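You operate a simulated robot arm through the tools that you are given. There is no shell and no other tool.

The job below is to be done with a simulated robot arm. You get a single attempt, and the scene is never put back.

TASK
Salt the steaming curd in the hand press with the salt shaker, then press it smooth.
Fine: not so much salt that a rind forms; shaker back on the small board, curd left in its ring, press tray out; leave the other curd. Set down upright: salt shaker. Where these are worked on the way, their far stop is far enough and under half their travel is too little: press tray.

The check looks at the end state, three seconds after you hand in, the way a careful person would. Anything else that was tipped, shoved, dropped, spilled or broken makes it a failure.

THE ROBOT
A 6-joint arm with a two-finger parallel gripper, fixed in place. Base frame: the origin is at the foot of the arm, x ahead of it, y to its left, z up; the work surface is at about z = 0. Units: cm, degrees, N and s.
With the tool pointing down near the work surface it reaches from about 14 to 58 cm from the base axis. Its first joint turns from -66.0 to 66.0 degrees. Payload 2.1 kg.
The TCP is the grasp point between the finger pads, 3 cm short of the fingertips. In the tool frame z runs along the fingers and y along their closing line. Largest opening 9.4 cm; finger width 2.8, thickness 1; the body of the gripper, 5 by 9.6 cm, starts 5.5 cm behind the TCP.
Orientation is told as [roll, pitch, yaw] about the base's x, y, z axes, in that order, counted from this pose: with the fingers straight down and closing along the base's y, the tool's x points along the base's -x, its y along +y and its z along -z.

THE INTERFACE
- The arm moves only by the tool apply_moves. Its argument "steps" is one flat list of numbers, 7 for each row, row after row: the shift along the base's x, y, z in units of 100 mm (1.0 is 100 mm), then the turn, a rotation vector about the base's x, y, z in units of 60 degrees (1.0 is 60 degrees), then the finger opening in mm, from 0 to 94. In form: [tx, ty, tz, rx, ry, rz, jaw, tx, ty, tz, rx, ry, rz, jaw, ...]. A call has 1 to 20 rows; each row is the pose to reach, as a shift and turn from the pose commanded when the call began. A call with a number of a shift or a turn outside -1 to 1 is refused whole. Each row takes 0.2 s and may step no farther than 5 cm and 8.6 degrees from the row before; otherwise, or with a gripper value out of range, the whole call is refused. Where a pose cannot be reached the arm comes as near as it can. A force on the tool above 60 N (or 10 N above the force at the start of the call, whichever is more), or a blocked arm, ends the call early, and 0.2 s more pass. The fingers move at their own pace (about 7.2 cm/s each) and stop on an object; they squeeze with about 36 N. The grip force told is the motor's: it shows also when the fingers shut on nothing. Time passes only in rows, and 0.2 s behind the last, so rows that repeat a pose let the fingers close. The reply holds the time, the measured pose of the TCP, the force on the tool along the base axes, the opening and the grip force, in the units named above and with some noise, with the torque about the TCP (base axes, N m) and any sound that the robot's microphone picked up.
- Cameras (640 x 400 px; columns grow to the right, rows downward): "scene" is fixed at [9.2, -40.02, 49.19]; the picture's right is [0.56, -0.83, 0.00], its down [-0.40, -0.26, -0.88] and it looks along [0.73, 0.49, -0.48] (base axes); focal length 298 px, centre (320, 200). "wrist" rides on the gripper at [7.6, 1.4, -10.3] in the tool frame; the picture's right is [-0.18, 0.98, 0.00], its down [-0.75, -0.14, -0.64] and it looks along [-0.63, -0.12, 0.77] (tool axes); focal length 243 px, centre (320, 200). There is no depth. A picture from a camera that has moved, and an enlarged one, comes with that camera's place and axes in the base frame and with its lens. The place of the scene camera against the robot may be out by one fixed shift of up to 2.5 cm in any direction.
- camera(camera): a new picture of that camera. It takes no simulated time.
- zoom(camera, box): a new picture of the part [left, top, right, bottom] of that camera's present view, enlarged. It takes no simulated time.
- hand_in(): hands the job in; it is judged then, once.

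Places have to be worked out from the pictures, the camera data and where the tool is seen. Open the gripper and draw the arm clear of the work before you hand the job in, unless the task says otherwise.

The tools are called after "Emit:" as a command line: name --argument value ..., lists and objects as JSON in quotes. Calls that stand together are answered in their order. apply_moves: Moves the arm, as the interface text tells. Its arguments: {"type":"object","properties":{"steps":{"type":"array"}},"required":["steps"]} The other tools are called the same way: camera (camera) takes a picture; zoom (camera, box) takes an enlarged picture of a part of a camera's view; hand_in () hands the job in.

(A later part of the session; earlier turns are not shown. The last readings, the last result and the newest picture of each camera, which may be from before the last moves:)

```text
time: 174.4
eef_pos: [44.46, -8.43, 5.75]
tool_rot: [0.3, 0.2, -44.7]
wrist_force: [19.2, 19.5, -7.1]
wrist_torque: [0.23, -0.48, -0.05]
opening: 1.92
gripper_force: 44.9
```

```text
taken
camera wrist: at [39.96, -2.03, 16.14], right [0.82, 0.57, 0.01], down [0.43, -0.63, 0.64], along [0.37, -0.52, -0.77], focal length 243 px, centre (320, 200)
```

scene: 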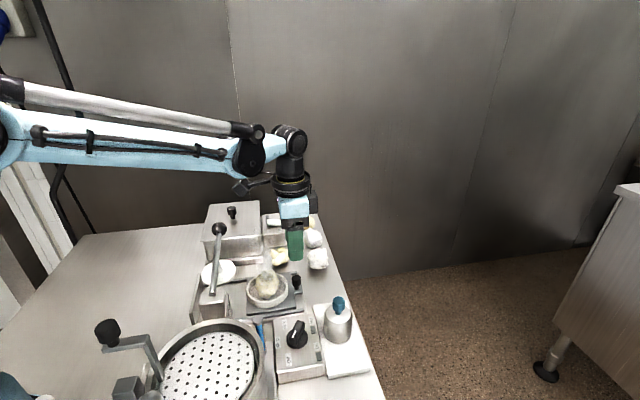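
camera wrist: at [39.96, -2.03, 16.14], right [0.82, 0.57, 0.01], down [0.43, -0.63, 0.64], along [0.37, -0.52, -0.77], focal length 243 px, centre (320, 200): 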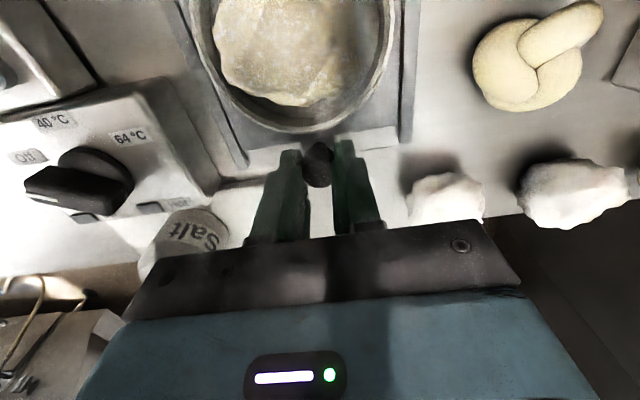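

Gripped, with some sideways load from a slight offset. I'll shift a couple of millimetres to relieve it, then start sliding the tray in.

Emit:
apply_moves --steps '[0.018, 0.018, 0, 0, 0, 0, 12, 0.018, 0.018, 0, 0, 0, 0, 12]'

Emit:
apply_moves --steps '[-0.07, 0.0714, 0, 0, 0, 0, 12, -0.14, 0.1428, 0, 0, 0, 0, 12, -0.21, 0.2142, 0, 0, 0, 0, 12, -0.28, 0.2856, 0, 0, 0, 0, 12]'

Emit:
zoom --camera "scene" --box '[190, 210, 330, 330]'

Emit:
camera --camera "wrist"

```text
time: 175.0
eef_pos: [44.45, -8.37, 5.85]
tool_rot: [0.1, 0.0, -44.8]
wrist_force: [10.5, 13.7, -10.7]
wrist_torque: [-0.11, -0.71, -0.05]
opening: 1.9
gripper_force: 44.7
```

```text
time: 176.0
eef_pos: [41.68, -5.39, 5.78]
tool_rot: [-0.1, 0.1, -44.8]
wrist_force: [5.5, 4.4, -16.6]
wrist_torque: [0.27, 0.0, 0.02]
opening: 1.91
gripper_force: 44.9
```

```text
3.33 times, centred on (260, 270) of scene
camera zoom: at [9.21, -40.02, 49.18], right [0.56, -0.83, 0.0], down [-0.4, -0.26, -0.88], along [0.73, 0.49, -0.48], focal length 992 px, centre (520, -33)
```

zoom: 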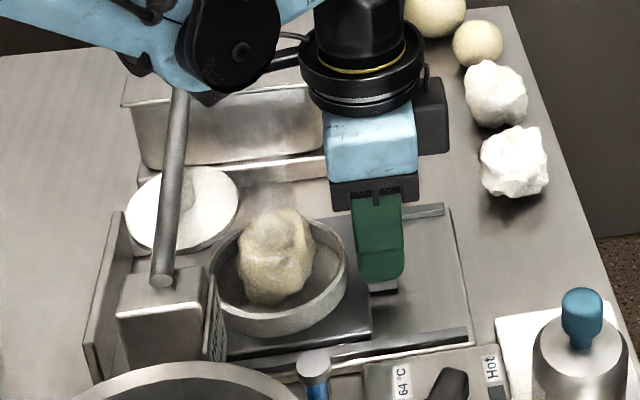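

```text
taken
camera wrist: at [37.15, 0.94, 16.14], right [0.82, 0.57, 0.0], down [0.44, -0.63, 0.64], along [0.36, -0.53, -0.77], focal length 243 px, centre (320, 200)
```

wrist: 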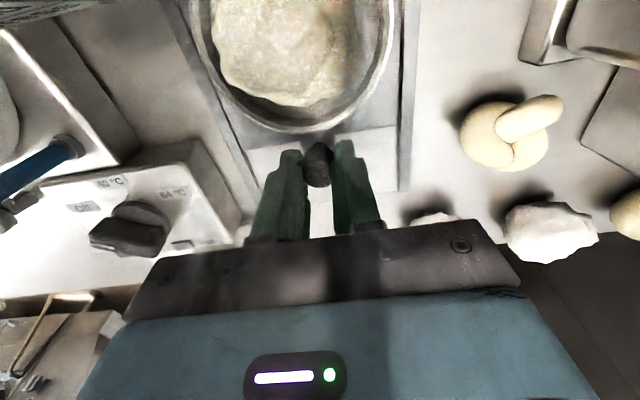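

The tray slides smoothly, carrying the ring and curd. I'll continue in steps toward the far stop.

Emit:
apply_moves --steps '[-0.07, 0.0714, 0, 0, 0, 0, 12, -0.14, 0.1428, 0, 0, 0, 0, 12, -0.21, 0.2142, 0, 0, 0, 0, 12, -0.28, 0.2856, 0, 0, 0, 0, 12]'

Emit:
zoom --camera "scene" --box '[190, 210, 330, 330]'

Emit:
camera --camera "wrist"

```text
time: 177.0
eef_pos: [38.73, -2.59, 5.98]
tool_rot: [-0.3, 0.0, -44.9]
wrist_force: [-12.6, -12.7, 14.9]
wrist_torque: [-0.33, 0.34, 0.04]
opening: 1.9
gripper_force: 45.4
```

```text
3.33 times, centred on (260, 270) of scene
camera zoom: at [9.19, -40.02, 49.19], right [0.56, -0.83, 0.0], down [-0.4, -0.26, -0.88], along [0.73, 0.49, -0.48], focal length 992 px, centre (520, -33)
```

zoom: 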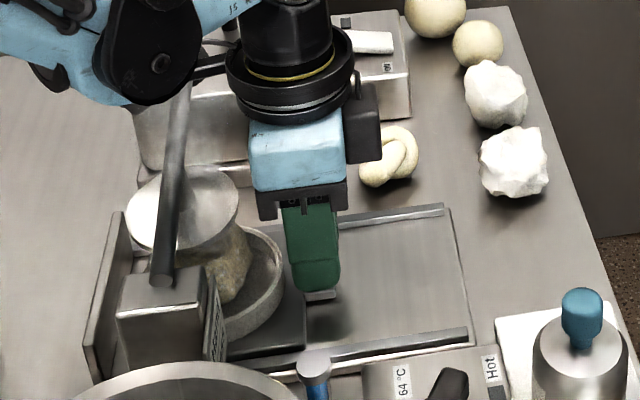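

```text
taken
camera wrist: at [34.39, 3.77, 16.13], right [0.82, 0.57, 0.0], down [0.44, -0.63, 0.64], along [0.36, -0.53, -0.77], focal length 243 px, centre (320, 200)
```

wrist: 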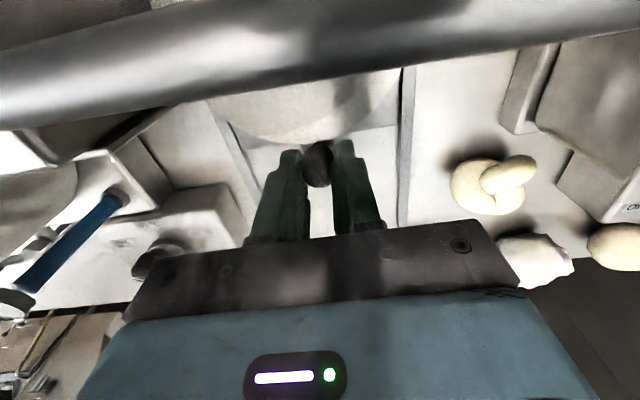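

The ring is nearly under the plate. I'll continue in small steps to feel for the far stop.

Emit:
apply_moves --steps '[-0.03, 0.0306, 0, 0, 0, 0, 12, -0.06, 0.0612, 0, 0, 0, 0, 12, -0.09, 0.0918, 0, 0, 0, 0, 12]'

Emit:
zoom --camera "scene" --box '[190, 210, 330, 330]'

```text
time: 177.8
eef_pos: [38.18, -1.97, 5.84]
tool_rot: [-0.2, -0.6, -44.9]
wrist_force: [0.9, -29.6, -11.2]
wrist_torque: [-0.19, 0.45, 0.06]
opening: 1.93
gripper_force: 45.3
```

```text
3.33 times, centred on (260, 270) of scene
camera zoom: at [9.21, -40.02, 49.19], right [0.56, -0.83, 0.0], down [-0.4, -0.26, -0.88], along [0.73, 0.49, -0.48], focal length 992 px, centre (520, -33)
```

zoom: 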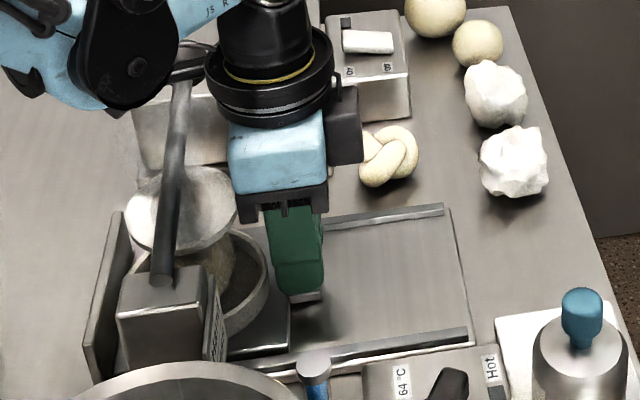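

Resistance is building after about 9 cm of travel. One more small push will confirm the stop.

Emit:
apply_moves --steps '[-0.02, 0.0204, 0, 0, 0, 0, 12, -0.04, 0.0408, 0, 0, 0, 0, 12]'

```text
time: 178.4
eef_pos: [37.62, -1.47, 5.82]
tool_rot: [-0.4, -0.5, -44.9]
wrist_force: [12.0, -29.6, 6.8]
wrist_torque: [-0.8, -0.38, -0.04]
opening: 1.9
gripper_force: 44.9
```

Emit:
zoom --camera "scene" --box '[190, 230, 290, 320]'

Emit:
camera --camera "wrist"

```text
4.44 times, centred on (240, 275) of scene
camera zoom: at [9.2, -40.02, 49.19], right [0.56, -0.83, 0.0], down [-0.4, -0.26, -0.88], along [0.73, 0.49, -0.48], focal length 1323 px, centre (676, -133)
```

zoom: 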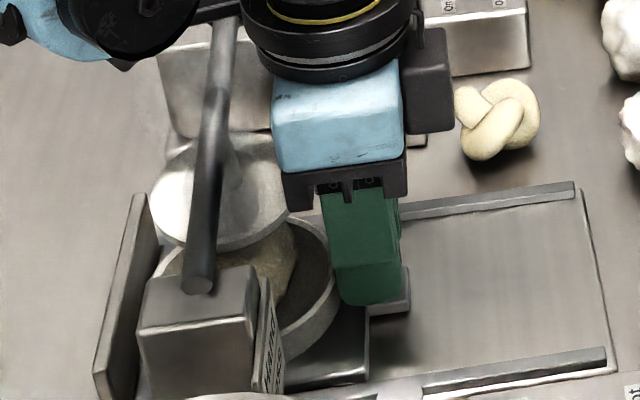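

```text
taken
camera wrist: at [33.25, 4.95, 16.02], right [0.82, 0.57, 0.0], down [0.43, -0.63, 0.65], along [0.36, -0.54, -0.76], focal length 243 px, centre (320, 200)
```

wrist: 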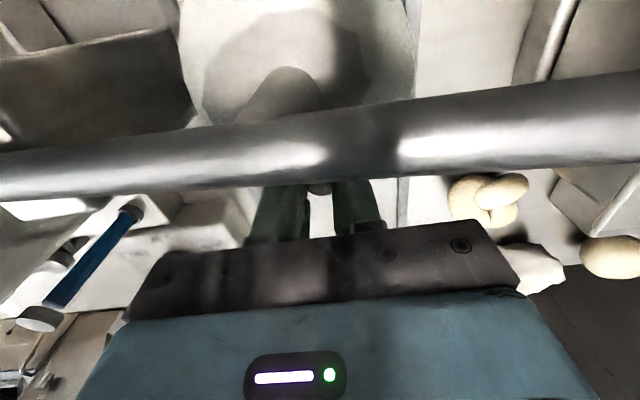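

The plate is almost over the ring. I'll push a bit further and watch whether it still moves.

Emit:
apply_moves --steps '[-0.02, 0.0204, 0, 0, 0, 0, 12, -0.04, 0.0408, 0, 0, 0, 0, 12]'

```text
time: 179.0
eef_pos: [37.52, -1.36, 5.77]
tool_rot: [-0.3, -0.9, -45.1]
wrist_force: [26.3, -41.7, 2.6]
wrist_torque: [-0.22, 0.33, 0.09]
opening: 1.9
gripper_force: 45.4
```

It barely moved and the reaction rose to about 48 N, so that's the far stop after roughly 9.9 cm. I'll relax the push, release the knob and rise clear.

Emit:
apply_moves --steps '[0.03, -0.0306, 0, 0, 0, 0, 12, 0.04, -0.0408, 0, 0, 0, 0, 12, 0.04, -0.0408, 0, 0, 0, 0, 30, 0.04, -0.0408, 0, 0, 0, 0, 44, 0.04, -0.0408, 0, 0, 0, 0, 44]'

Emit:
apply_moves --steps '[0, 0, 0.2, 0, 0, 0, 44, 0, 0, 0.6, 0, 0, 0, 44, 0, 0, 1.0, 0, 0, 0, 30]'

Emit:
zoom --camera "scene" --box '[190, 210, 330, 330]'

Emit:
camera --camera "wrist"

```text
time: 180.2
eef_pos: [37.7, -1.26, 5.64]
tool_rot: [0.0, 0.1, -44.7]
wrist_force: [0.0, -0.8, 0.1]
wrist_torque: [0.02, -0.06, 0.0]
opening: 4.41
gripper_force: 0.0
```

```text
time: 181.0
eef_pos: [37.49, -1.24, 15.6]
tool_rot: [0.0, 0.0, -44.8]
wrist_force: [0.2, -0.2, 0.1]
wrist_torque: [0.03, -0.01, 0.0]
opening: 3.02
gripper_force: 0.1
```

```text
3.33 times, centred on (260, 270) of scene
camera zoom: at [9.2, -40.02, 49.19], right [0.56, -0.83, 0.0], down [-0.4, -0.26, -0.88], along [0.73, 0.49, -0.48], focal length 992 px, centre (520, -33)
```

zoom: 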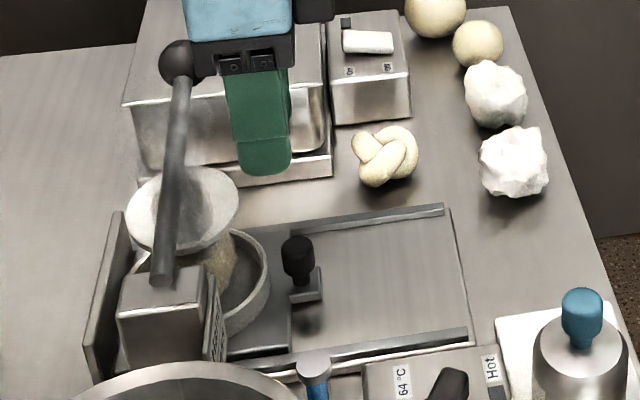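

```text
taken
camera wrist: at [33.1, 5.18, 25.85], right [0.82, 0.57, 0.0], down [0.44, -0.63, 0.64], along [0.36, -0.53, -0.77], focal length 243 px, centre (320, 200)
```

wrist: 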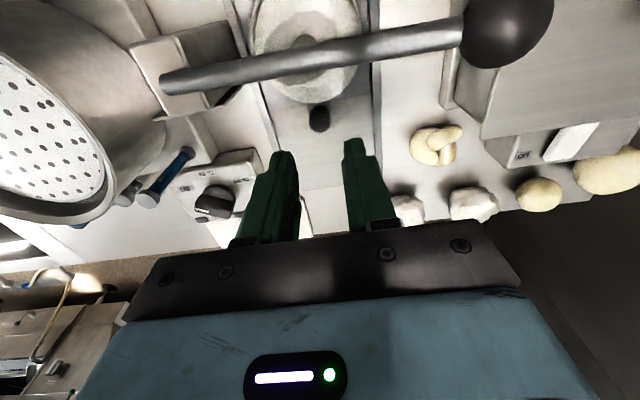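

The tray is fully in with the curd under the plate. The lever ball is near (39.5, 8.6, 14). I'll close the fingers and move above it.

Emit:
apply_moves --steps '[0, 0, 0.45, 0, 0, 0, 10, 0, 0.05, 0.8, 0, 0, 0, 0, 0.08, 0.4, 0.8, 0, 0, 0, 0, 0.15, 0.75, 0.8, 0, 0, 0, 0, 0.2, 0.985, 0.8, 0, 0, 0, 0]'

Emit:
camera --camera "wrist"

Emit:
camera --camera "scene"

```text
time: 182.2
eef_pos: [39.48, 8.67, 23.86]
tool_rot: [0.0, 0.1, -44.7]
wrist_force: [0.0, 0.6, -0.5]
wrist_torque: [0.02, -0.03, -0.01]
opening: 0.01
gripper_force: 32.9
```

```text
taken
camera wrist: at [35.09, 14.92, 34.22], right [0.82, 0.57, 0.0], down [0.44, -0.63, 0.64], along [0.36, -0.53, -0.77], focal length 243 px, centre (320, 200)
```

wrist: 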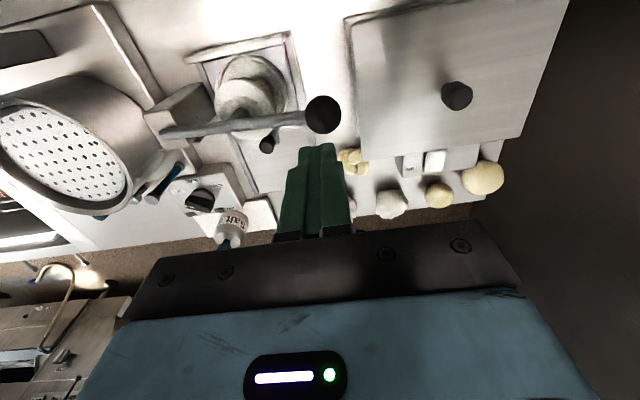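

```text
taken
```

scene: 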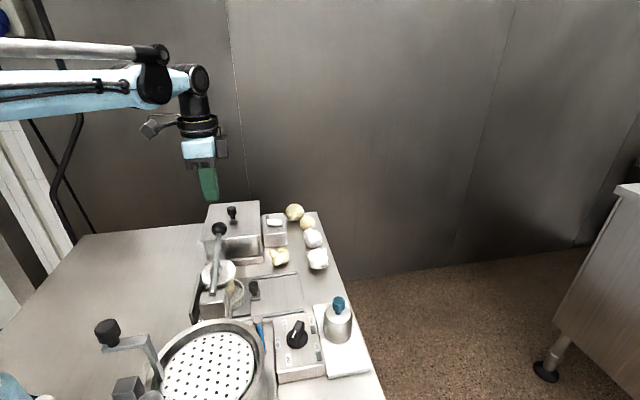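

The ball is directly under the closed fingertips. I'll come down to it and then press the lever in steps, watching force.

Emit:
apply_moves --steps '[0, 0.005, -0.2, 0, 0, 0, 0, 0, 0.01, -0.4, 0, 0, 0, 0]'

Emit:
apply_moves --steps '[0, 0, -0.06, 0, 0, 0, 0, 0.005, 0.005, -0.12, 0, 0, 0, 0, 0.01, 0.01, -0.2, 0, 0, 0, 0]'

Emit:
zoom --camera "scene" --box '[170, 190, 310, 320]'

```text
time: 182.8
eef_pos: [39.61, 8.76, 19.89]
tool_rot: [0.0, 0.0, -44.7]
wrist_force: [-0.3, -0.3, 0.1]
wrist_torque: [0.01, -0.06, -0.02]
opening: 0.0
gripper_force: 32.9
```

```text
time: 183.6
eef_pos: [39.75, 8.69, 17.81]
tool_rot: [0.0, 0.0, -44.8]
wrist_force: [-0.5, -0.5, 0.5]
wrist_torque: [-0.01, 0.02, -0.03]
opening: 0.0
gripper_force: 33.0
```

```text
3.08 times, centred on (240, 255) of scene
camera zoom: at [9.2, -40.02, 49.19], right [0.56, -0.83, 0.0], down [-0.4, -0.26, -0.88], along [0.73, 0.49, -0.48], focal length 916 px, centre (566, 31)
```

zoom: 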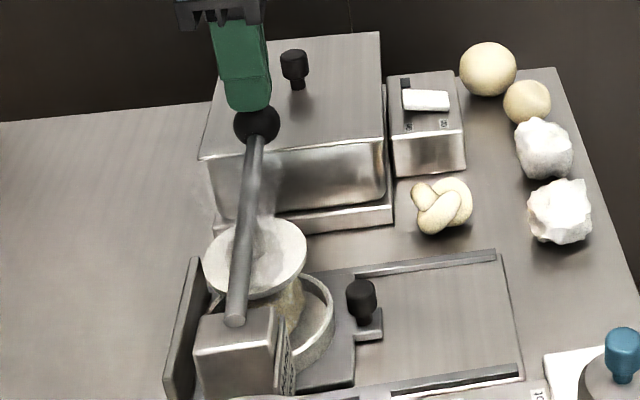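

No contact yet at fingertip height 14.8. I'll check the alignment with the wrist view before pressing.

Emit:
camera --camera "wrist"

Emit:
zoom --camera "wrist" --box '[240, 90, 400, 220]'

Emit:
zoom --camera "scene" --box '[200, 195, 250, 245]'

```text
taken
camera wrist: at [35.31, 15.11, 28.09], right [0.82, 0.57, 0.0], down [0.44, -0.63, 0.64], along [0.36, -0.53, -0.77], focal length 243 px, centre (320, 200)
```

wrist: 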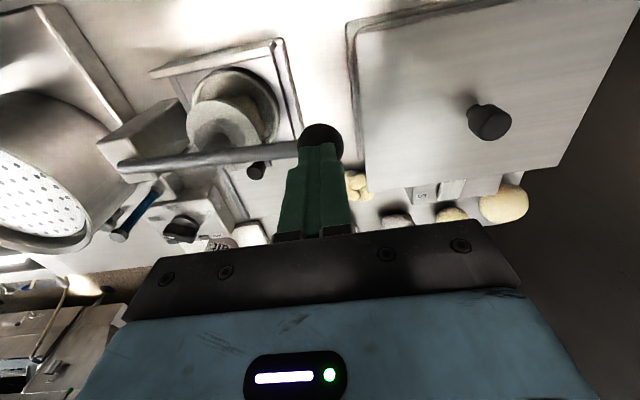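

```text
3.08 times, centred on (320, 155) of wrist
camera zoom: at [35.31, 15.11, 28.09], right [0.82, 0.57, 0.0], down [0.44, -0.63, 0.64], along [0.36, -0.53, -0.77], focal length 746 px, centre (320, 338)
```

zoom: 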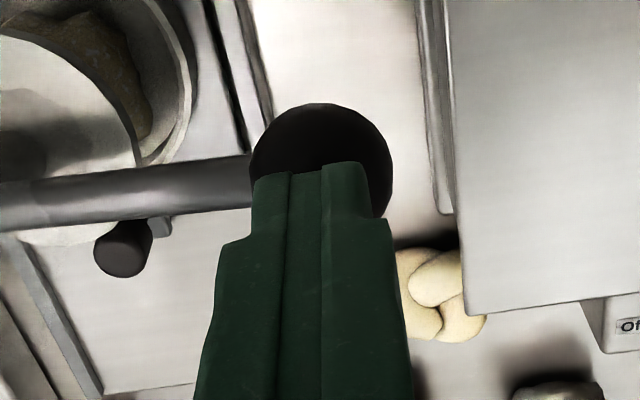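

```text
8.00 times, centred on (225, 220) of scene
camera zoom: at [9.2, -40.02, 49.19], right [0.56, -0.83, 0.0], down [-0.4, -0.26, -0.88], along [0.73, 0.49, -0.48], focal length 2381 px, centre (1080, 40)
```

zoom: 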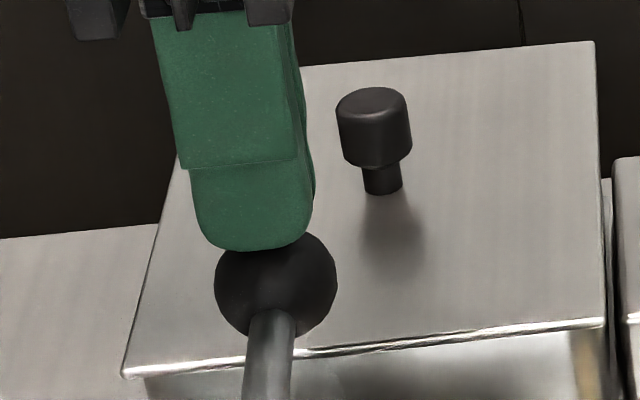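

The fingertips are about 5 mm off-centre toward the inland side. I'll shift that much and press down in steps.

Emit:
apply_moves --steps '[0.02, -0.02, 0, 0, 0, 0, 0, 0.036, -0.036, 0, 0, 0, 0, 0, 0.036, -0.036, -0.05, 0, 0, 0, 0, 0.036, -0.036, -0.1, 0, 0, 0, 0]'

Emit:
zoom --camera "scene" --box '[200, 195, 250, 245]'

```text
time: 184.6
eef_pos: [40.06, 8.19, 16.79]
tool_rot: [-0.1, 0.0, -44.8]
wrist_force: [1.4, 0.5, 1.6]
wrist_torque: [0.01, -0.04, 0.02]
opening: 0.0
gripper_force: 33.4
```

```text
8.00 times, centred on (225, 220) of scene
camera zoom: at [9.2, -40.02, 49.19], right [0.56, -0.83, 0.0], down [-0.4, -0.26, -0.88], along [0.73, 0.49, -0.48], focal length 2381 px, centre (1080, 40)
```

zoom: 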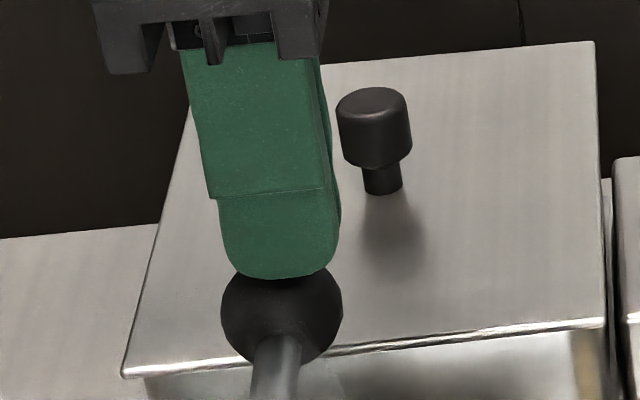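

Contact is centred and the lever moves with a light touch. I'll keep pressing down in steps.

Emit:
apply_moves --steps '[0.005, 0.005, -0.08, 0, 0, 0, 0, 0.01, 0.01, -0.16, 0, 0, 0, 0, 0.015, 0.015, -0.24, 0, 0, 0, 0, 0.02, 0.02, -0.32, 0, 0, 0, 0]'

Emit:
zoom --camera "scene" --box '[180, 200, 290, 320]'

```text
time: 185.3
eef_pos: [40.27, 8.4, 15.37]
tool_rot: [-0.2, 0.1, -44.9]
wrist_force: [-0.7, -0.1, 30.1]
wrist_torque: [0.1, 0.12, -0.03]
opening: 0.0
gripper_force: 33.0
stopped in row 3: the force on the tool passed its limit at 83 N (the readings are from after the stop); the commanded pose is now the measured one
```

```text
3.33 times, centred on (235, 260) of scene
camera zoom: at [9.19, -40.02, 49.19], right [0.56, -0.83, 0.0], down [-0.39, -0.26, -0.88], along [0.73, 0.49, -0.48], focal length 992 px, centre (603, 0)
```

zoom: 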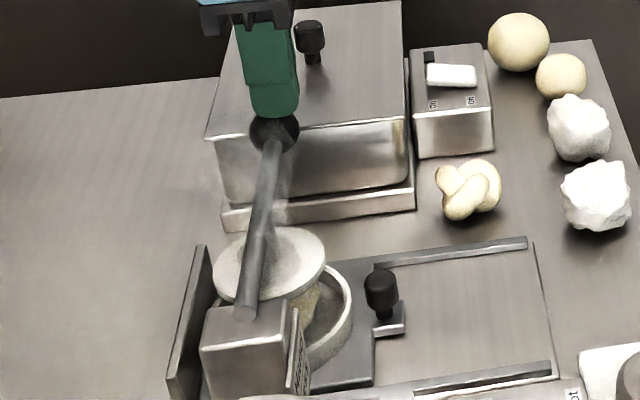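

The plate has met the curd and the force spiked, stopping the move. I'll press on slowly in 1 mm steps and see how it yields.

Emit:
apply_moves --steps '[0, 0, -0.01, 0, 0, 0, 0, 0, 0, -0.02, 0, 0, 0, 0]'

Emit:
apply_moves --steps '[0, 0, -0.01, 0, 0, 0, 0, 0, 0, -0.01, 0, 0, 0, 0]'

Emit:
zoom --camera "scene" --box '[190, 255, 270, 320]'

```text
time: 185.9
eef_pos: [40.28, 8.44, 15.38]
tool_rot: [0.0, 0.0, -44.8]
wrist_force: [-1.5, -0.7, 25.6]
wrist_torque: [0.09, 0.1, -0.06]
opening: 0.0
gripper_force: 33.2
stopped in row 2: the force on the tool passed its limit at 63 N (the readings are from after the stop); the commanded pose is now the measured one
```

```text
time: 186.5
eef_pos: [40.25, 8.44, 15.32]
tool_rot: [-0.1, 0.1, -44.8]
wrist_force: [-2.5, 0.4, 51.0]
wrist_torque: [0.21, 0.23, -0.14]
opening: 0.01
gripper_force: 33.4
```

```text
6.15 times, centred on (230, 288) of scene
camera zoom: at [9.18, -40.03, 49.19], right [0.56, -0.83, 0.0], down [-0.39, -0.26, -0.88], along [0.73, 0.49, -0.48], focal length 1832 px, centre (874, -338)
```

zoom: 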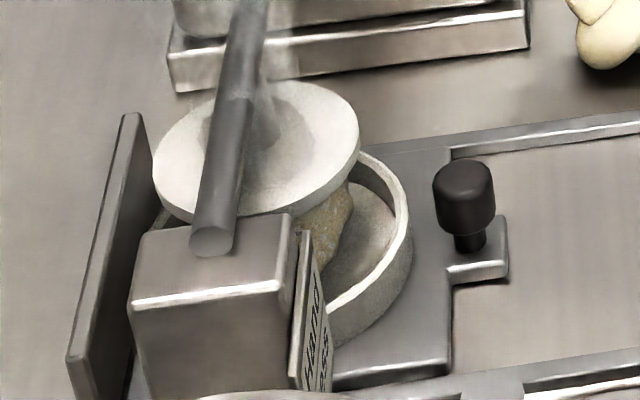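

The plate is hard against the curd at about 50 N. I'll hold that pressure for a couple of seconds and watch for the curd to yield.

Emit:
apply_moves --steps '[0, 0, 0, 0, 0, 0, 0, 0, 0, 0, 0, 0, 0, 0, 0, 0, 0, 0, 0, 0, 0, 0, 0, 0, 0, 0, 0, 0, 0, 0, 0, 0, 0, 0, 0, 0, 0, 0, 0, 0, 0, 0, 0, 0, 0, 0, 0, 0, 0, 0, 0, 0, 0, 0, 0, 0]'

Emit:
zoom --camera "scene" --box '[190, 255, 270, 320]'

```text
time: 188.3
eef_pos: [40.21, 8.35, 15.2]
tool_rot: [-0.2, 0.0, -44.8]
wrist_force: [-10.2, 1.3, 52.0]
wrist_torque: [0.25, 0.42, -0.07]
opening: 0.02
gripper_force: 33.2
```

```text
6.15 times, centred on (230, 288) of scene
camera zoom: at [9.18, -40.03, 49.19], right [0.56, -0.83, 0.0], down [-0.39, -0.26, -0.88], along [0.73, 0.49, -0.48], focal length 1832 px, centre (874, -338)
```

zoom: 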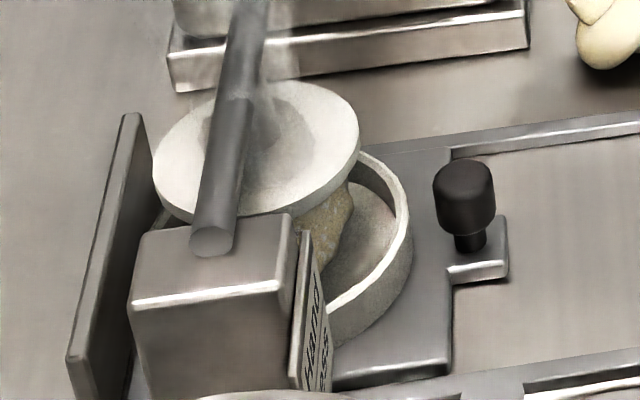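

It doesn't yield further. I'll lift off and see whether the lever springs back, and whether the curd's surface has changed.

Emit:
apply_moves --steps '[0, 0, 0.1, 0, 0, 0, 0, 0, 0, 0.3, 0, 0, 0, 0, 0, 0, 0.6, 0, 0, 0, 0]'

Emit:
zoom --camera "scene" --box '[180, 200, 290, 320]'

Emit:
camera --camera "wrist"

```text
time: 189.1
eef_pos: [40.03, 8.43, 20.99]
tool_rot: [-0.1, 0.0, -44.8]
wrist_force: [0.7, 0.1, 0.0]
wrist_torque: [-0.02, 0.01, 0.04]
opening: 0.02
gripper_force: 33.1
```

```text
3.33 times, centred on (235, 260) of scene
camera zoom: at [9.2, -40.02, 49.19], right [0.56, -0.83, 0.0], down [-0.4, -0.26, -0.88], along [0.73, 0.49, -0.48], focal length 992 px, centre (603, 0)
```

zoom: 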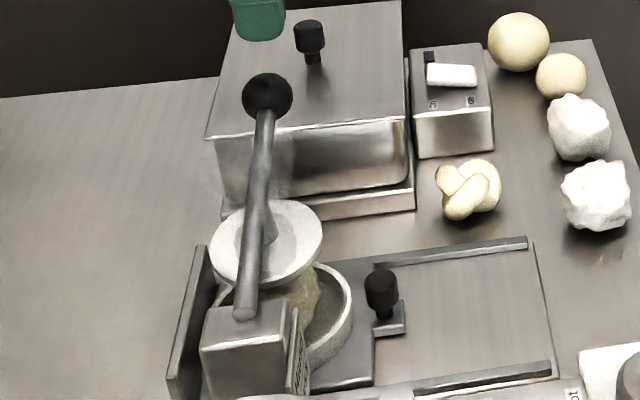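

```text
taken
camera wrist: at [35.74, 14.77, 31.38], right [0.82, 0.57, 0.0], down [0.44, -0.63, 0.64], along [0.36, -0.53, -0.77], focal length 243 px, centre (320, 200)
```

wrist: 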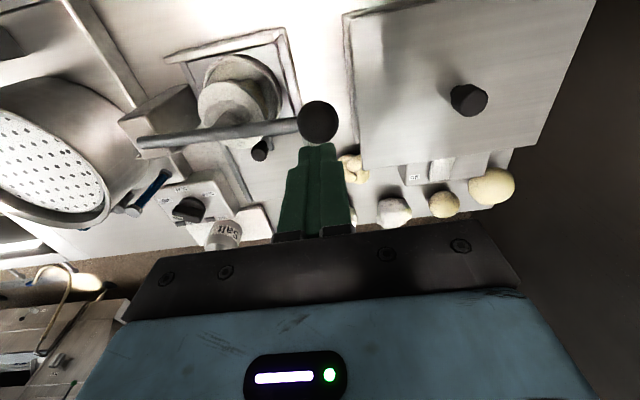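

The lever springs back by itself. I'll look closely at the visible part of the curd under the plate.

Emit:
zoom --camera "scene" --box '[205, 260, 255, 305]'

Emit:
zoom --camera "wrist" --box '[180, 40, 310, 170]'

```text
8.89 times, centred on (230, 282) of scene
camera zoom: at [9.2, -40.02, 49.19], right [0.56, -0.83, 0.0], down [-0.4, -0.26, -0.88], along [0.73, 0.49, -0.48], focal length 2646 px, centre (1120, -533)
```

zoom: 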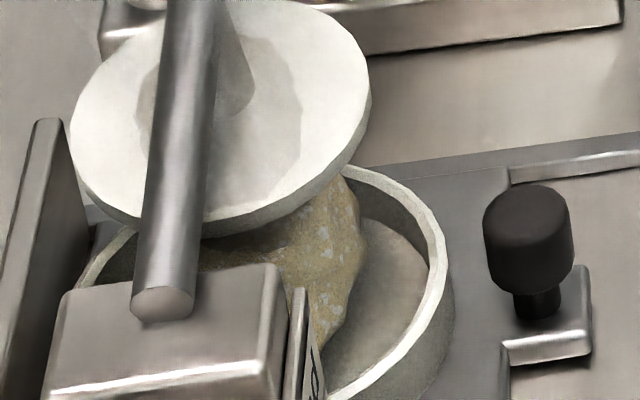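

```text
3.08 times, centred on (245, 105) of wrist
camera zoom: at [35.74, 14.77, 31.38], right [0.82, 0.57, 0.0], down [0.44, -0.63, 0.64], along [0.36, -0.53, -0.77], focal length 746 px, centre (551, 492)
```

zoom: 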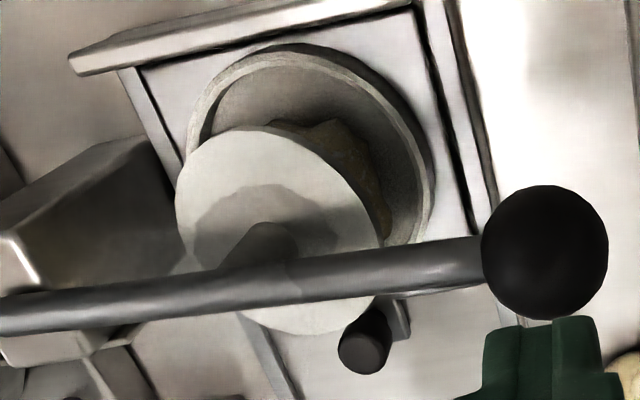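

The curd is still lumpy, so it needs more. I'll press again and hold longer, comparing how low the lever goes this time.

Emit:
apply_moves --steps '[0.01, 0.0, -0.2, 0, 0, 0, 0, 0.015, 0.0, -0.38, 0, 0, 0, 0, 0.02, 0.0, -0.46, 0, 0, 0, 0, 0.02, 0.0, -0.52, 0, 0, 0, 0, 0.02, 0.0, -0.55, 0, 0, 0, 0]'

Emit:
apply_moves --steps '[0, 0, -0.01, 0, 0, 0, 0, 0, 0, -0.02, 0, 0, 0, 0]'

```text
time: 190.3
eef_pos: [40.31, 8.58, 15.47]
tool_rot: [0.0, 0.0, -44.8]
wrist_force: [0.5, -0.5, 1.1]
wrist_torque: [0.02, 0.0, -0.01]
opening: 0.01
gripper_force: 32.5
```

```text
time: 190.9
eef_pos: [40.39, 8.52, 15.45]
tool_rot: [-0.1, 0.1, -44.8]
wrist_force: [-1.0, 0.5, 8.8]
wrist_torque: [0.08, 0.08, -0.05]
opening: 0.0
gripper_force: 33.1
```

I'll ramp to about 45–50 N and hold for around four seconds.

Emit:
apply_moves --steps '[0, 0, -0.01, 0, 0, 0, 0, 0, 0, -0.015, 0, 0, 0, 0, 0, 0, -0.015, 0, 0, 0, 0, 0, 0, -0.015, 0, 0, 0, 0]'

Emit:
apply_moves --steps '[0, 0, -0.005, 0, 0, 0, 0, 0, 0, -0.005, 0, 0, 0, 0, 0, 0, -0.005, 0, 0, 0, 0, 0, 0, -0.005, 0, 0, 0, 0, 0, 0, -0.005, 0, 0, 0, 0, 0, 0, -0.005, 0, 0, 0, 0, 0, 0, -0.005, 0, 0, 0, 0, 0, 0, -0.005, 0, 0, 0, 0, 0, 0, -0.005, 0, 0, 0, 0, 0, 0, -0.005, 0, 0, 0, 0, 0, 0, -0.005, 0, 0, 0, 0, 0, 0, -0.005, 0, 0, 0, 0, 0, 0, -0.005, 0, 0, 0, 0, 0, 0, -0.005, 0, 0, 0, 0, 0, 0, -0.005, 0, 0, 0, 0]'

Emit:
zoom --camera "scene" --box '[205, 260, 255, 305]'

```text
time: 191.9
eef_pos: [40.36, 8.43, 15.27]
tool_rot: [-0.1, 0.2, -44.8]
wrist_force: [-6.5, 6.7, 42.0]
wrist_torque: [0.29, 0.39, 0.02]
opening: 0.0
gripper_force: 33.6
```

```text
time: 195.1
eef_pos: [40.5, 8.37, 15.28]
tool_rot: [0.1, 0.1, -44.8]
wrist_force: [1.2, 13.1, 39.0]
wrist_torque: [0.58, 0.15, -0.02]
opening: 0.0
gripper_force: 32.6
```

```text
8.89 times, centred on (230, 282) of scene
camera zoom: at [9.19, -40.02, 49.19], right [0.56, -0.83, 0.0], down [-0.39, -0.26, -0.88], along [0.73, 0.49, -0.48], focal length 2646 px, centre (1120, -533)
```

zoom: 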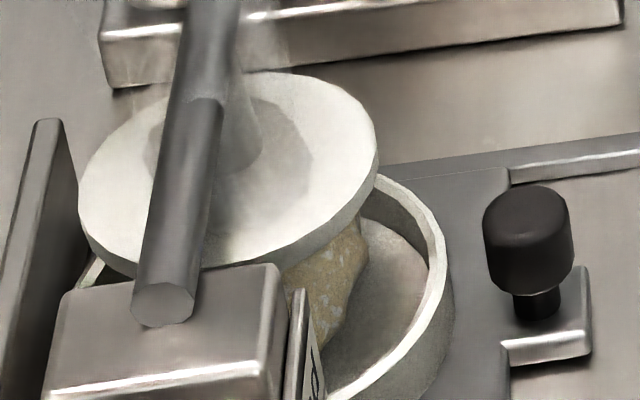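

Roughly 40 N for three seconds shows no change from this side, though the plate hides the top. I'll release the lever, pull the tray out and look at the curd properly before deciding.

Emit:
apply_moves --steps '[0, 0, 0.1, 0, 0, 0, 0, 0, 0, 0.4, 0, 0, 0, 0, 0, 0, 0.8, 0, 0, 0, 0, -0.05, -0.3, 0.85, 0, 0, 0, 20, -0.12, -0.65, 0.85, 0, 0, 0, 44, -0.2, -0.97, 0.85, 0, 0, 0, 44]'

Emit:
apply_moves --steps '[-0.05, 0.0, -0.3, 0, 0, 0, 44, -0.07, 0.0, -0.6, 0, 0, 0, 44, -0.07, 0.0, -0.85, 0, 0, 0, 44]'

Emit:
camera --camera "wrist"

Emit:
zoom --camera "scene" --box '[190, 200, 330, 330]'

```text
time: 196.5
eef_pos: [38.42, -1.43, 23.69]
tool_rot: [-0.1, 0.0, -44.9]
wrist_force: [0.0, 0.0, -0.3]
wrist_torque: [0.02, 0.03, 0.03]
opening: 4.4
gripper_force: 0.1
```

```text
time: 197.3
eef_pos: [37.83, -1.29, 15.44]
tool_rot: [-0.2, 0.0, -44.8]
wrist_force: [-0.1, -0.1, 0.7]
wrist_torque: [0.04, 0.03, 0.02]
opening: 4.41
gripper_force: 0.0
```

```text
taken
camera wrist: at [33.48, 5.16, 25.7], right [0.82, 0.57, 0.0], down [0.44, -0.63, 0.64], along [0.36, -0.53, -0.77], focal length 243 px, centre (320, 200)
```

wrist: 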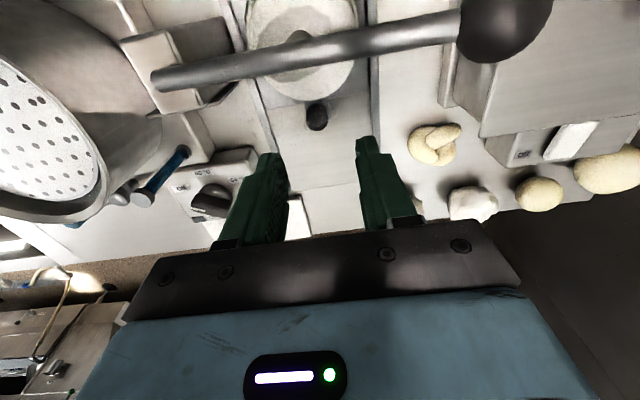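

```text
3.08 times, centred on (260, 265) of scene
camera zoom: at [9.2, -40.02, 49.19], right [0.56, -0.83, 0.0], down [-0.4, -0.26, -0.88], along [0.73, 0.49, -0.48], focal length 916 px, centre (505, 0)
```

zoom: 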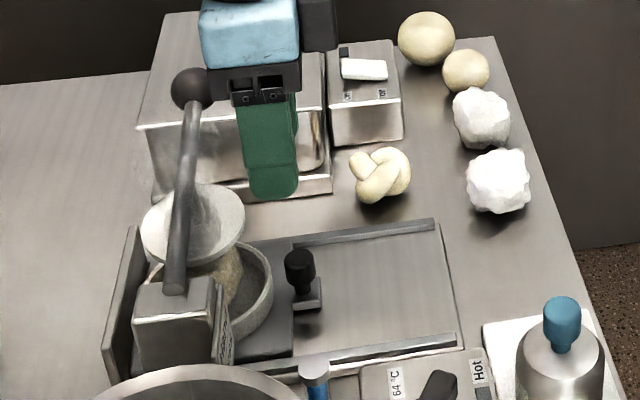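

The knob is at about (37.8, -1.8). I'll adjust and lower over it, then grip.

Emit:
apply_moves --steps '[0.0, -0.02, -0.4, 0, 0, 0, 44, 0.0, -0.045, -0.75, 0, 0, 0, 44, 0.0, -0.045, -0.96, 0, 0, 0, 44]'

Emit:
camera --camera "wrist"

```text
time: 198.1
eef_pos: [37.82, -1.93, 5.6]
tool_rot: [0.0, 0.0, -44.8]
wrist_force: [0.8, -0.6, 0.0]
wrist_torque: [-0.02, 0.05, -0.02]
opening: 4.41
gripper_force: 0.1
```

```text
taken
camera wrist: at [33.4, 4.53, 15.99], right [0.82, 0.57, 0.0], down [0.44, -0.63, 0.64], along [0.36, -0.53, -0.77], focal length 243 px, centre (320, 200)
```

wrist: 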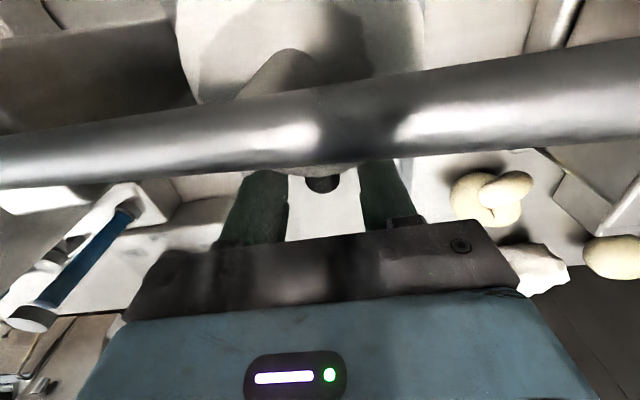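

The knob is centred sideways but about 4 mm outboard of the finger centre. I'll shift that much, close, and start pulling the tray out.

Emit:
apply_moves --steps '[0.028, -0.029, 0, 0, 0, 0, 44, 0.028, -0.029, 0, 0, 0, 0, 25, 0.028, -0.029, 0, 0, 0, 0, 12, 0.028, -0.029, 0, 0, 0, 0, 12]'

Emit:
apply_moves --steps '[0.05, -0.051, 0, 0, 0, 0, 12, 0.12, -0.1224, 0, 0, 0, 0, 12, 0.19, -0.1938, 0, 0, 0, 0, 12, 0.26, -0.2652, 0, 0, 0, 0, 12, 0.33, -0.3366, 0, 0, 0, 0, 12]'

Emit:
zoom --camera "scene" --box '[190, 200, 330, 330]'

```text
time: 199.1
eef_pos: [38.2, -2.09, 5.76]
tool_rot: [0.1, 0.0, -44.6]
wrist_force: [14.4, 12.4, -8.9]
wrist_torque: [0.26, -0.3, -0.05]
opening: 1.89
gripper_force: 45.1
```

```text
time: 200.3
eef_pos: [41.35, -5.28, 5.62]
tool_rot: [0.1, 0.0, -44.9]
wrist_force: [15.4, 16.6, 27.7]
wrist_torque: [0.3, -0.47, -0.1]
opening: 1.9
gripper_force: 45.0
```

```text
3.08 times, centred on (260, 265) of scene
camera zoom: at [9.19, -40.02, 49.19], right [0.56, -0.83, 0.0], down [-0.39, -0.26, -0.88], along [0.73, 0.49, -0.48], focal length 916 px, centre (505, 0)
```

zoom: 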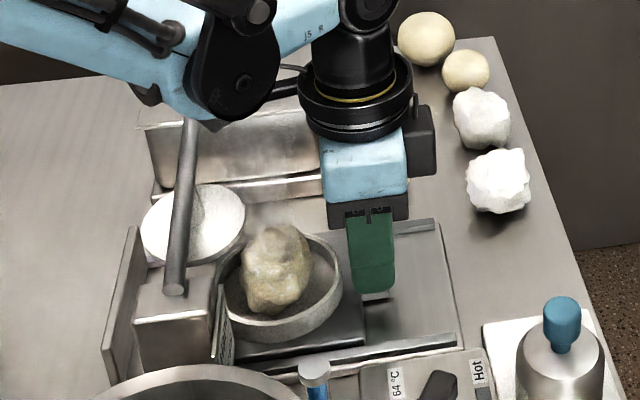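

The tray is coming out with the ring and curd. I'll look at the curd's top now that it's clear of the plate.

Emit:
zoom --camera "scene" --box '[235, 255, 275, 300]'

Emit:
camera --camera "wrist"

Emit:
zoom --camera "wrist" --box '[180, 0, 420, 150]'

```text
8.89 times, centred on (255, 278) of scene
camera zoom: at [9.19, -40.02, 49.19], right [0.56, -0.83, 0.0], down [-0.39, -0.26, -0.88], along [0.73, 0.49, -0.48], focal length 2646 px, centre (898, -489)
```

zoom: 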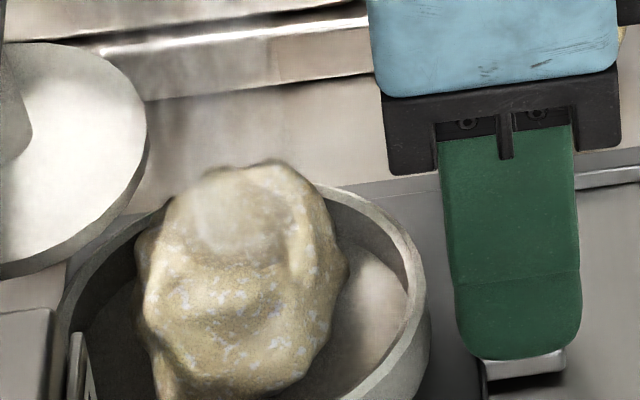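

```text
taken
camera wrist: at [36.97, 1.05, 15.97], right [0.82, 0.57, 0.0], down [0.43, -0.63, 0.64], along [0.37, -0.53, -0.77], focal length 243 px, centre (320, 200)
```

wrist: 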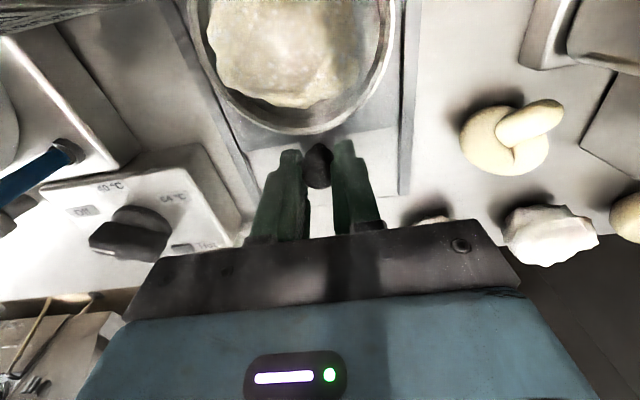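

```text
2.67 times, centred on (300, 75) of wrist
camera zoom: at [36.97, 1.05, 15.97], right [0.82, 0.57, 0.0], down [0.43, -0.63, 0.64], along [0.37, -0.53, -0.77], focal length 647 px, centre (373, 533)
```

zoom: 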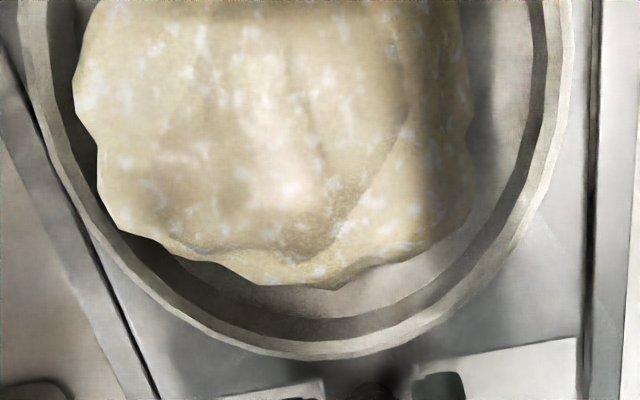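

The curd is still lumpy, though its outline may be slightly lower. I'll pull the tray fully out so I can compare with the identical pre-press zooms.

Emit:
apply_moves --steps '[0.07, -0.0714, 0, 0, 0, 0, 12, 0.14, -0.1428, 0, 0, 0, 0, 12, 0.21, -0.2142, 0, 0, 0, 0, 12, 0.27, -0.2754, 0, 0, 0, 0, 12, 0.3, -0.306, 0, 0, 0, 0, 12]'

Emit:
zoom --camera "scene" --box '[240, 255, 310, 310]'

Emit:
zoom --camera "scene" --box '[252, 265, 288, 295]'

```text
time: 201.5
eef_pos: [44.41, -8.4, 5.48]
tool_rot: [0.3, 0.1, -44.8]
wrist_force: [18.7, 19.8, 20.6]
wrist_torque: [0.39, -0.37, -0.03]
opening: 1.91
gripper_force: 45.3
```

```text
7.27 times, centred on (275, 282) of scene
camera zoom: at [9.19, -40.02, 49.19], right [0.56, -0.83, 0.0], down [-0.4, -0.26, -0.88], along [0.73, 0.49, -0.48], focal length 2165 px, centre (647, -400)
```

zoom: 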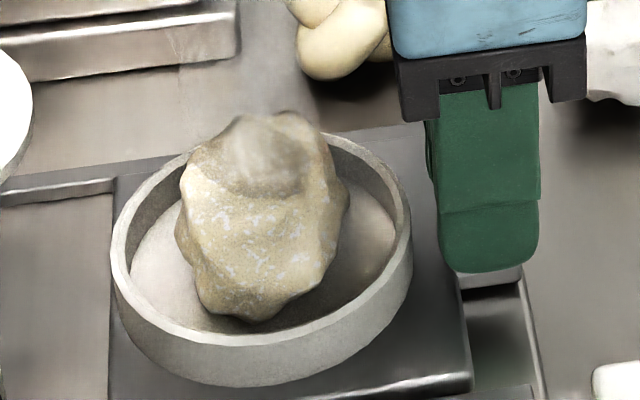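

```text
13.33 times, centred on (270, 280) of scene
camera zoom: at [9.19, -40.02, 49.19], right [0.56, -0.83, 0.0], down [-0.4, -0.26, -0.88], along [0.73, 0.49, -0.48], focal length 3968 px, centre (987, -867)
```

zoom: 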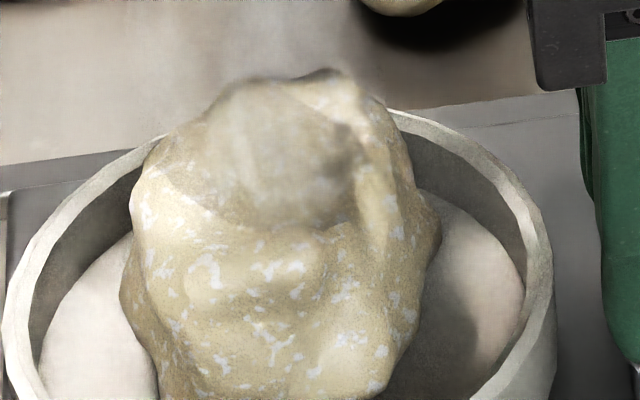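

Its peak is a touch lower and the facets look softer, so pressing works but needs more. I'll push the tray back in, this time keeping it firmly at the far stop when I let go.

Emit:
apply_moves --steps '[-0.08, 0.0816, 0.01, 0, 0, 0, 12, -0.18, 0.1836, 0.01, 0, 0, 0, 12, -0.28, 0.2856, 0.01, 0, 0, 0, 12, -0.38, 0.3876, 0.01, 0, 0, 0, 12, -0.48, 0.4896, 0.01, 0, 0, 0, 12, -0.58, 0.5916, 0.01, 0, 0, 0, 12]'

Emit:
apply_moves --steps '[-0.03, 0.0306, 0, 0, 0, 0, 12, -0.06, 0.0612, 0, 0, 0, 0, 12, -0.09, 0.0918, 0, 0, 0, 0, 12, -0.11, 0.1122, 0, 0, 0, 0, 12]'

```text
time: 202.9
eef_pos: [38.51, -2.58, 5.68]
tool_rot: [0.5, 0.0, -44.9]
wrist_force: [23.5, 21.1, 5.6]
wrist_torque: [0.47, -0.42, -0.06]
opening: 1.92
gripper_force: 45.3
```

```text
time: 203.9
eef_pos: [37.64, -1.56, 5.64]
tool_rot: [0.2, -0.7, -44.9]
wrist_force: [32.7, -7.7, -1.7]
wrist_torque: [-0.28, -0.91, 0.04]
opening: 1.9
gripper_force: 45.4
```

Emit:
apply_moves --steps '[-0.02, 0.0204, 0, 0, 0, 0, 12, -0.035, 0.0357, 0, 0, 0, 0, 12]'

```text
time: 204.6
eef_pos: [37.44, -1.26, 5.76]
tool_rot: [0.2, -0.9, -45.0]
wrist_force: [6.1, -4.7, -5.8]
wrist_torque: [0.26, 0.25, 0.11]
opening: 1.9
gripper_force: 45.0
stopped in row 2: the force on the tool passed its limit at 61 N (the readings are from after the stop); the commanded pose is now the measured one
```

The tray is hard against its far stop (61 N peak). I'll open right here without pulling back, rise, and move over the lever ball.

Emit:
apply_moves --steps '[0, 0, 0, 0, 0, 0, 30, 0, 0, 0, 0, 0, 0, 44, 0, 0, 0.2, 0, 0, 0, 44, 0, 0, 0.6, 0, 0, 0, 20, 0, 0, 0.98, 0, 0, 0, 0]'

Emit:
apply_moves --steps '[0, 0, 0.4, 0, 0, 0, 0, 0.03, 0.1, 0.7, 0, 0, 0, 0, 0.1, 0.45, 0.7, 0, 0, 0, 0, 0.2, 0.8, 0.7, 0, 0, 0, 0, 0.28, 0.96, 0.7, 0, 0, 0, 0]'

Emit:
apply_moves --steps '[0.0, 0.0, -0.35, 0, 0, 0, 0, 0.0, 0.01, -0.6, 0, 0, 0, 0, 0.005, 0.015, -0.68, 0, 0, 0, 0]'

Emit:
camera --camera "scene"

Emit:
zoom --camera "scene" --box '[180, 190, 290, 310]'

```text
time: 205.8
eef_pos: [37.04, -1.61, 15.83]
tool_rot: [0.2, -1.0, -45.0]
wrist_force: [0.0, -0.2, 0.0]
wrist_torque: [-0.01, 0.02, 0.01]
opening: 0.03
gripper_force: 31.1
```

```text
time: 207.0
eef_pos: [40.35, 8.25, 22.69]
tool_rot: [0.3, -1.1, -45.1]
wrist_force: [-0.2, -0.7, 0.4]
wrist_torque: [0.01, -0.02, -0.03]
opening: 0.0
gripper_force: 32.3
```

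```text
time: 207.8
eef_pos: [40.16, 8.34, 15.86]
tool_rot: [0.1, -1.0, -45.0]
wrist_force: [0.4, -0.6, 1.2]
wrist_torque: [0.0, 0.02, -0.05]
opening: 0.02
gripper_force: 33.0
```

```text
taken
```

scene: 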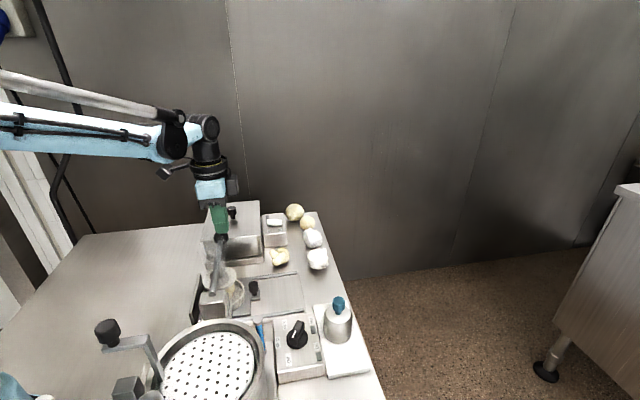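

```text
3.33 times, centred on (235, 250) of scene
camera zoom: at [9.2, -40.02, 49.19], right [0.56, -0.83, 0.0], down [-0.4, -0.26, -0.88], along [0.73, 0.49, -0.48], focal length 992 px, centre (603, 33)
```

zoom: 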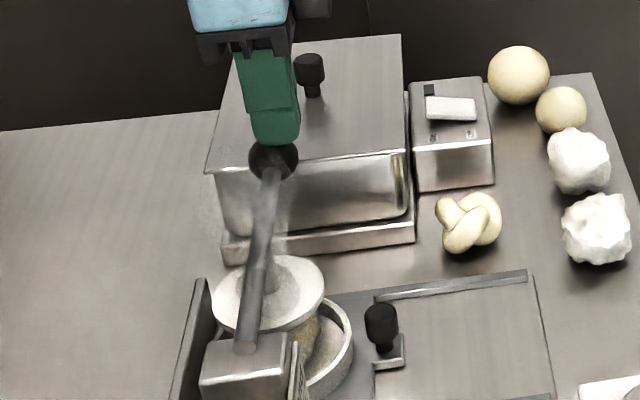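

I'm on the ball again with light contact. I'll ramp up the press in small steps and see whether it goes deeper with the tray at its stop.

Emit:
apply_moves --steps '[0, 0, -0.03, 0, 0, 0, 0, 0, 0, -0.05, 0, 0, 0, 0, 0, 0, -0.06, 0, 0, 0, 0]'

Emit:
apply_moves --steps '[0, 0, -0.01, 0, 0, 0, 0, 0, 0, -0.02, 0, 0, 0, 0, 0, 0, -0.02, 0, 0, 0, 0]'

```text
time: 208.6
eef_pos: [40.32, 8.21, 15.31]
tool_rot: [0.2, -0.8, -45.0]
wrist_force: [-10.5, -1.7, 26.8]
wrist_torque: [0.07, 0.39, 0.08]
opening: 0.0
gripper_force: 33.1
```

```text
time: 209.2
eef_pos: [40.33, 8.41, 15.29]
tool_rot: [0.0, -0.9, -45.0]
wrist_force: [-1.7, -1.4, 26.3]
wrist_torque: [0.13, 0.16, 0.0]
opening: 0.0
gripper_force: 32.9
stopped in row 2: the force on the tool passed its limit at 63 N (the readings are from after the stop); the commanded pose is now the measured one
```

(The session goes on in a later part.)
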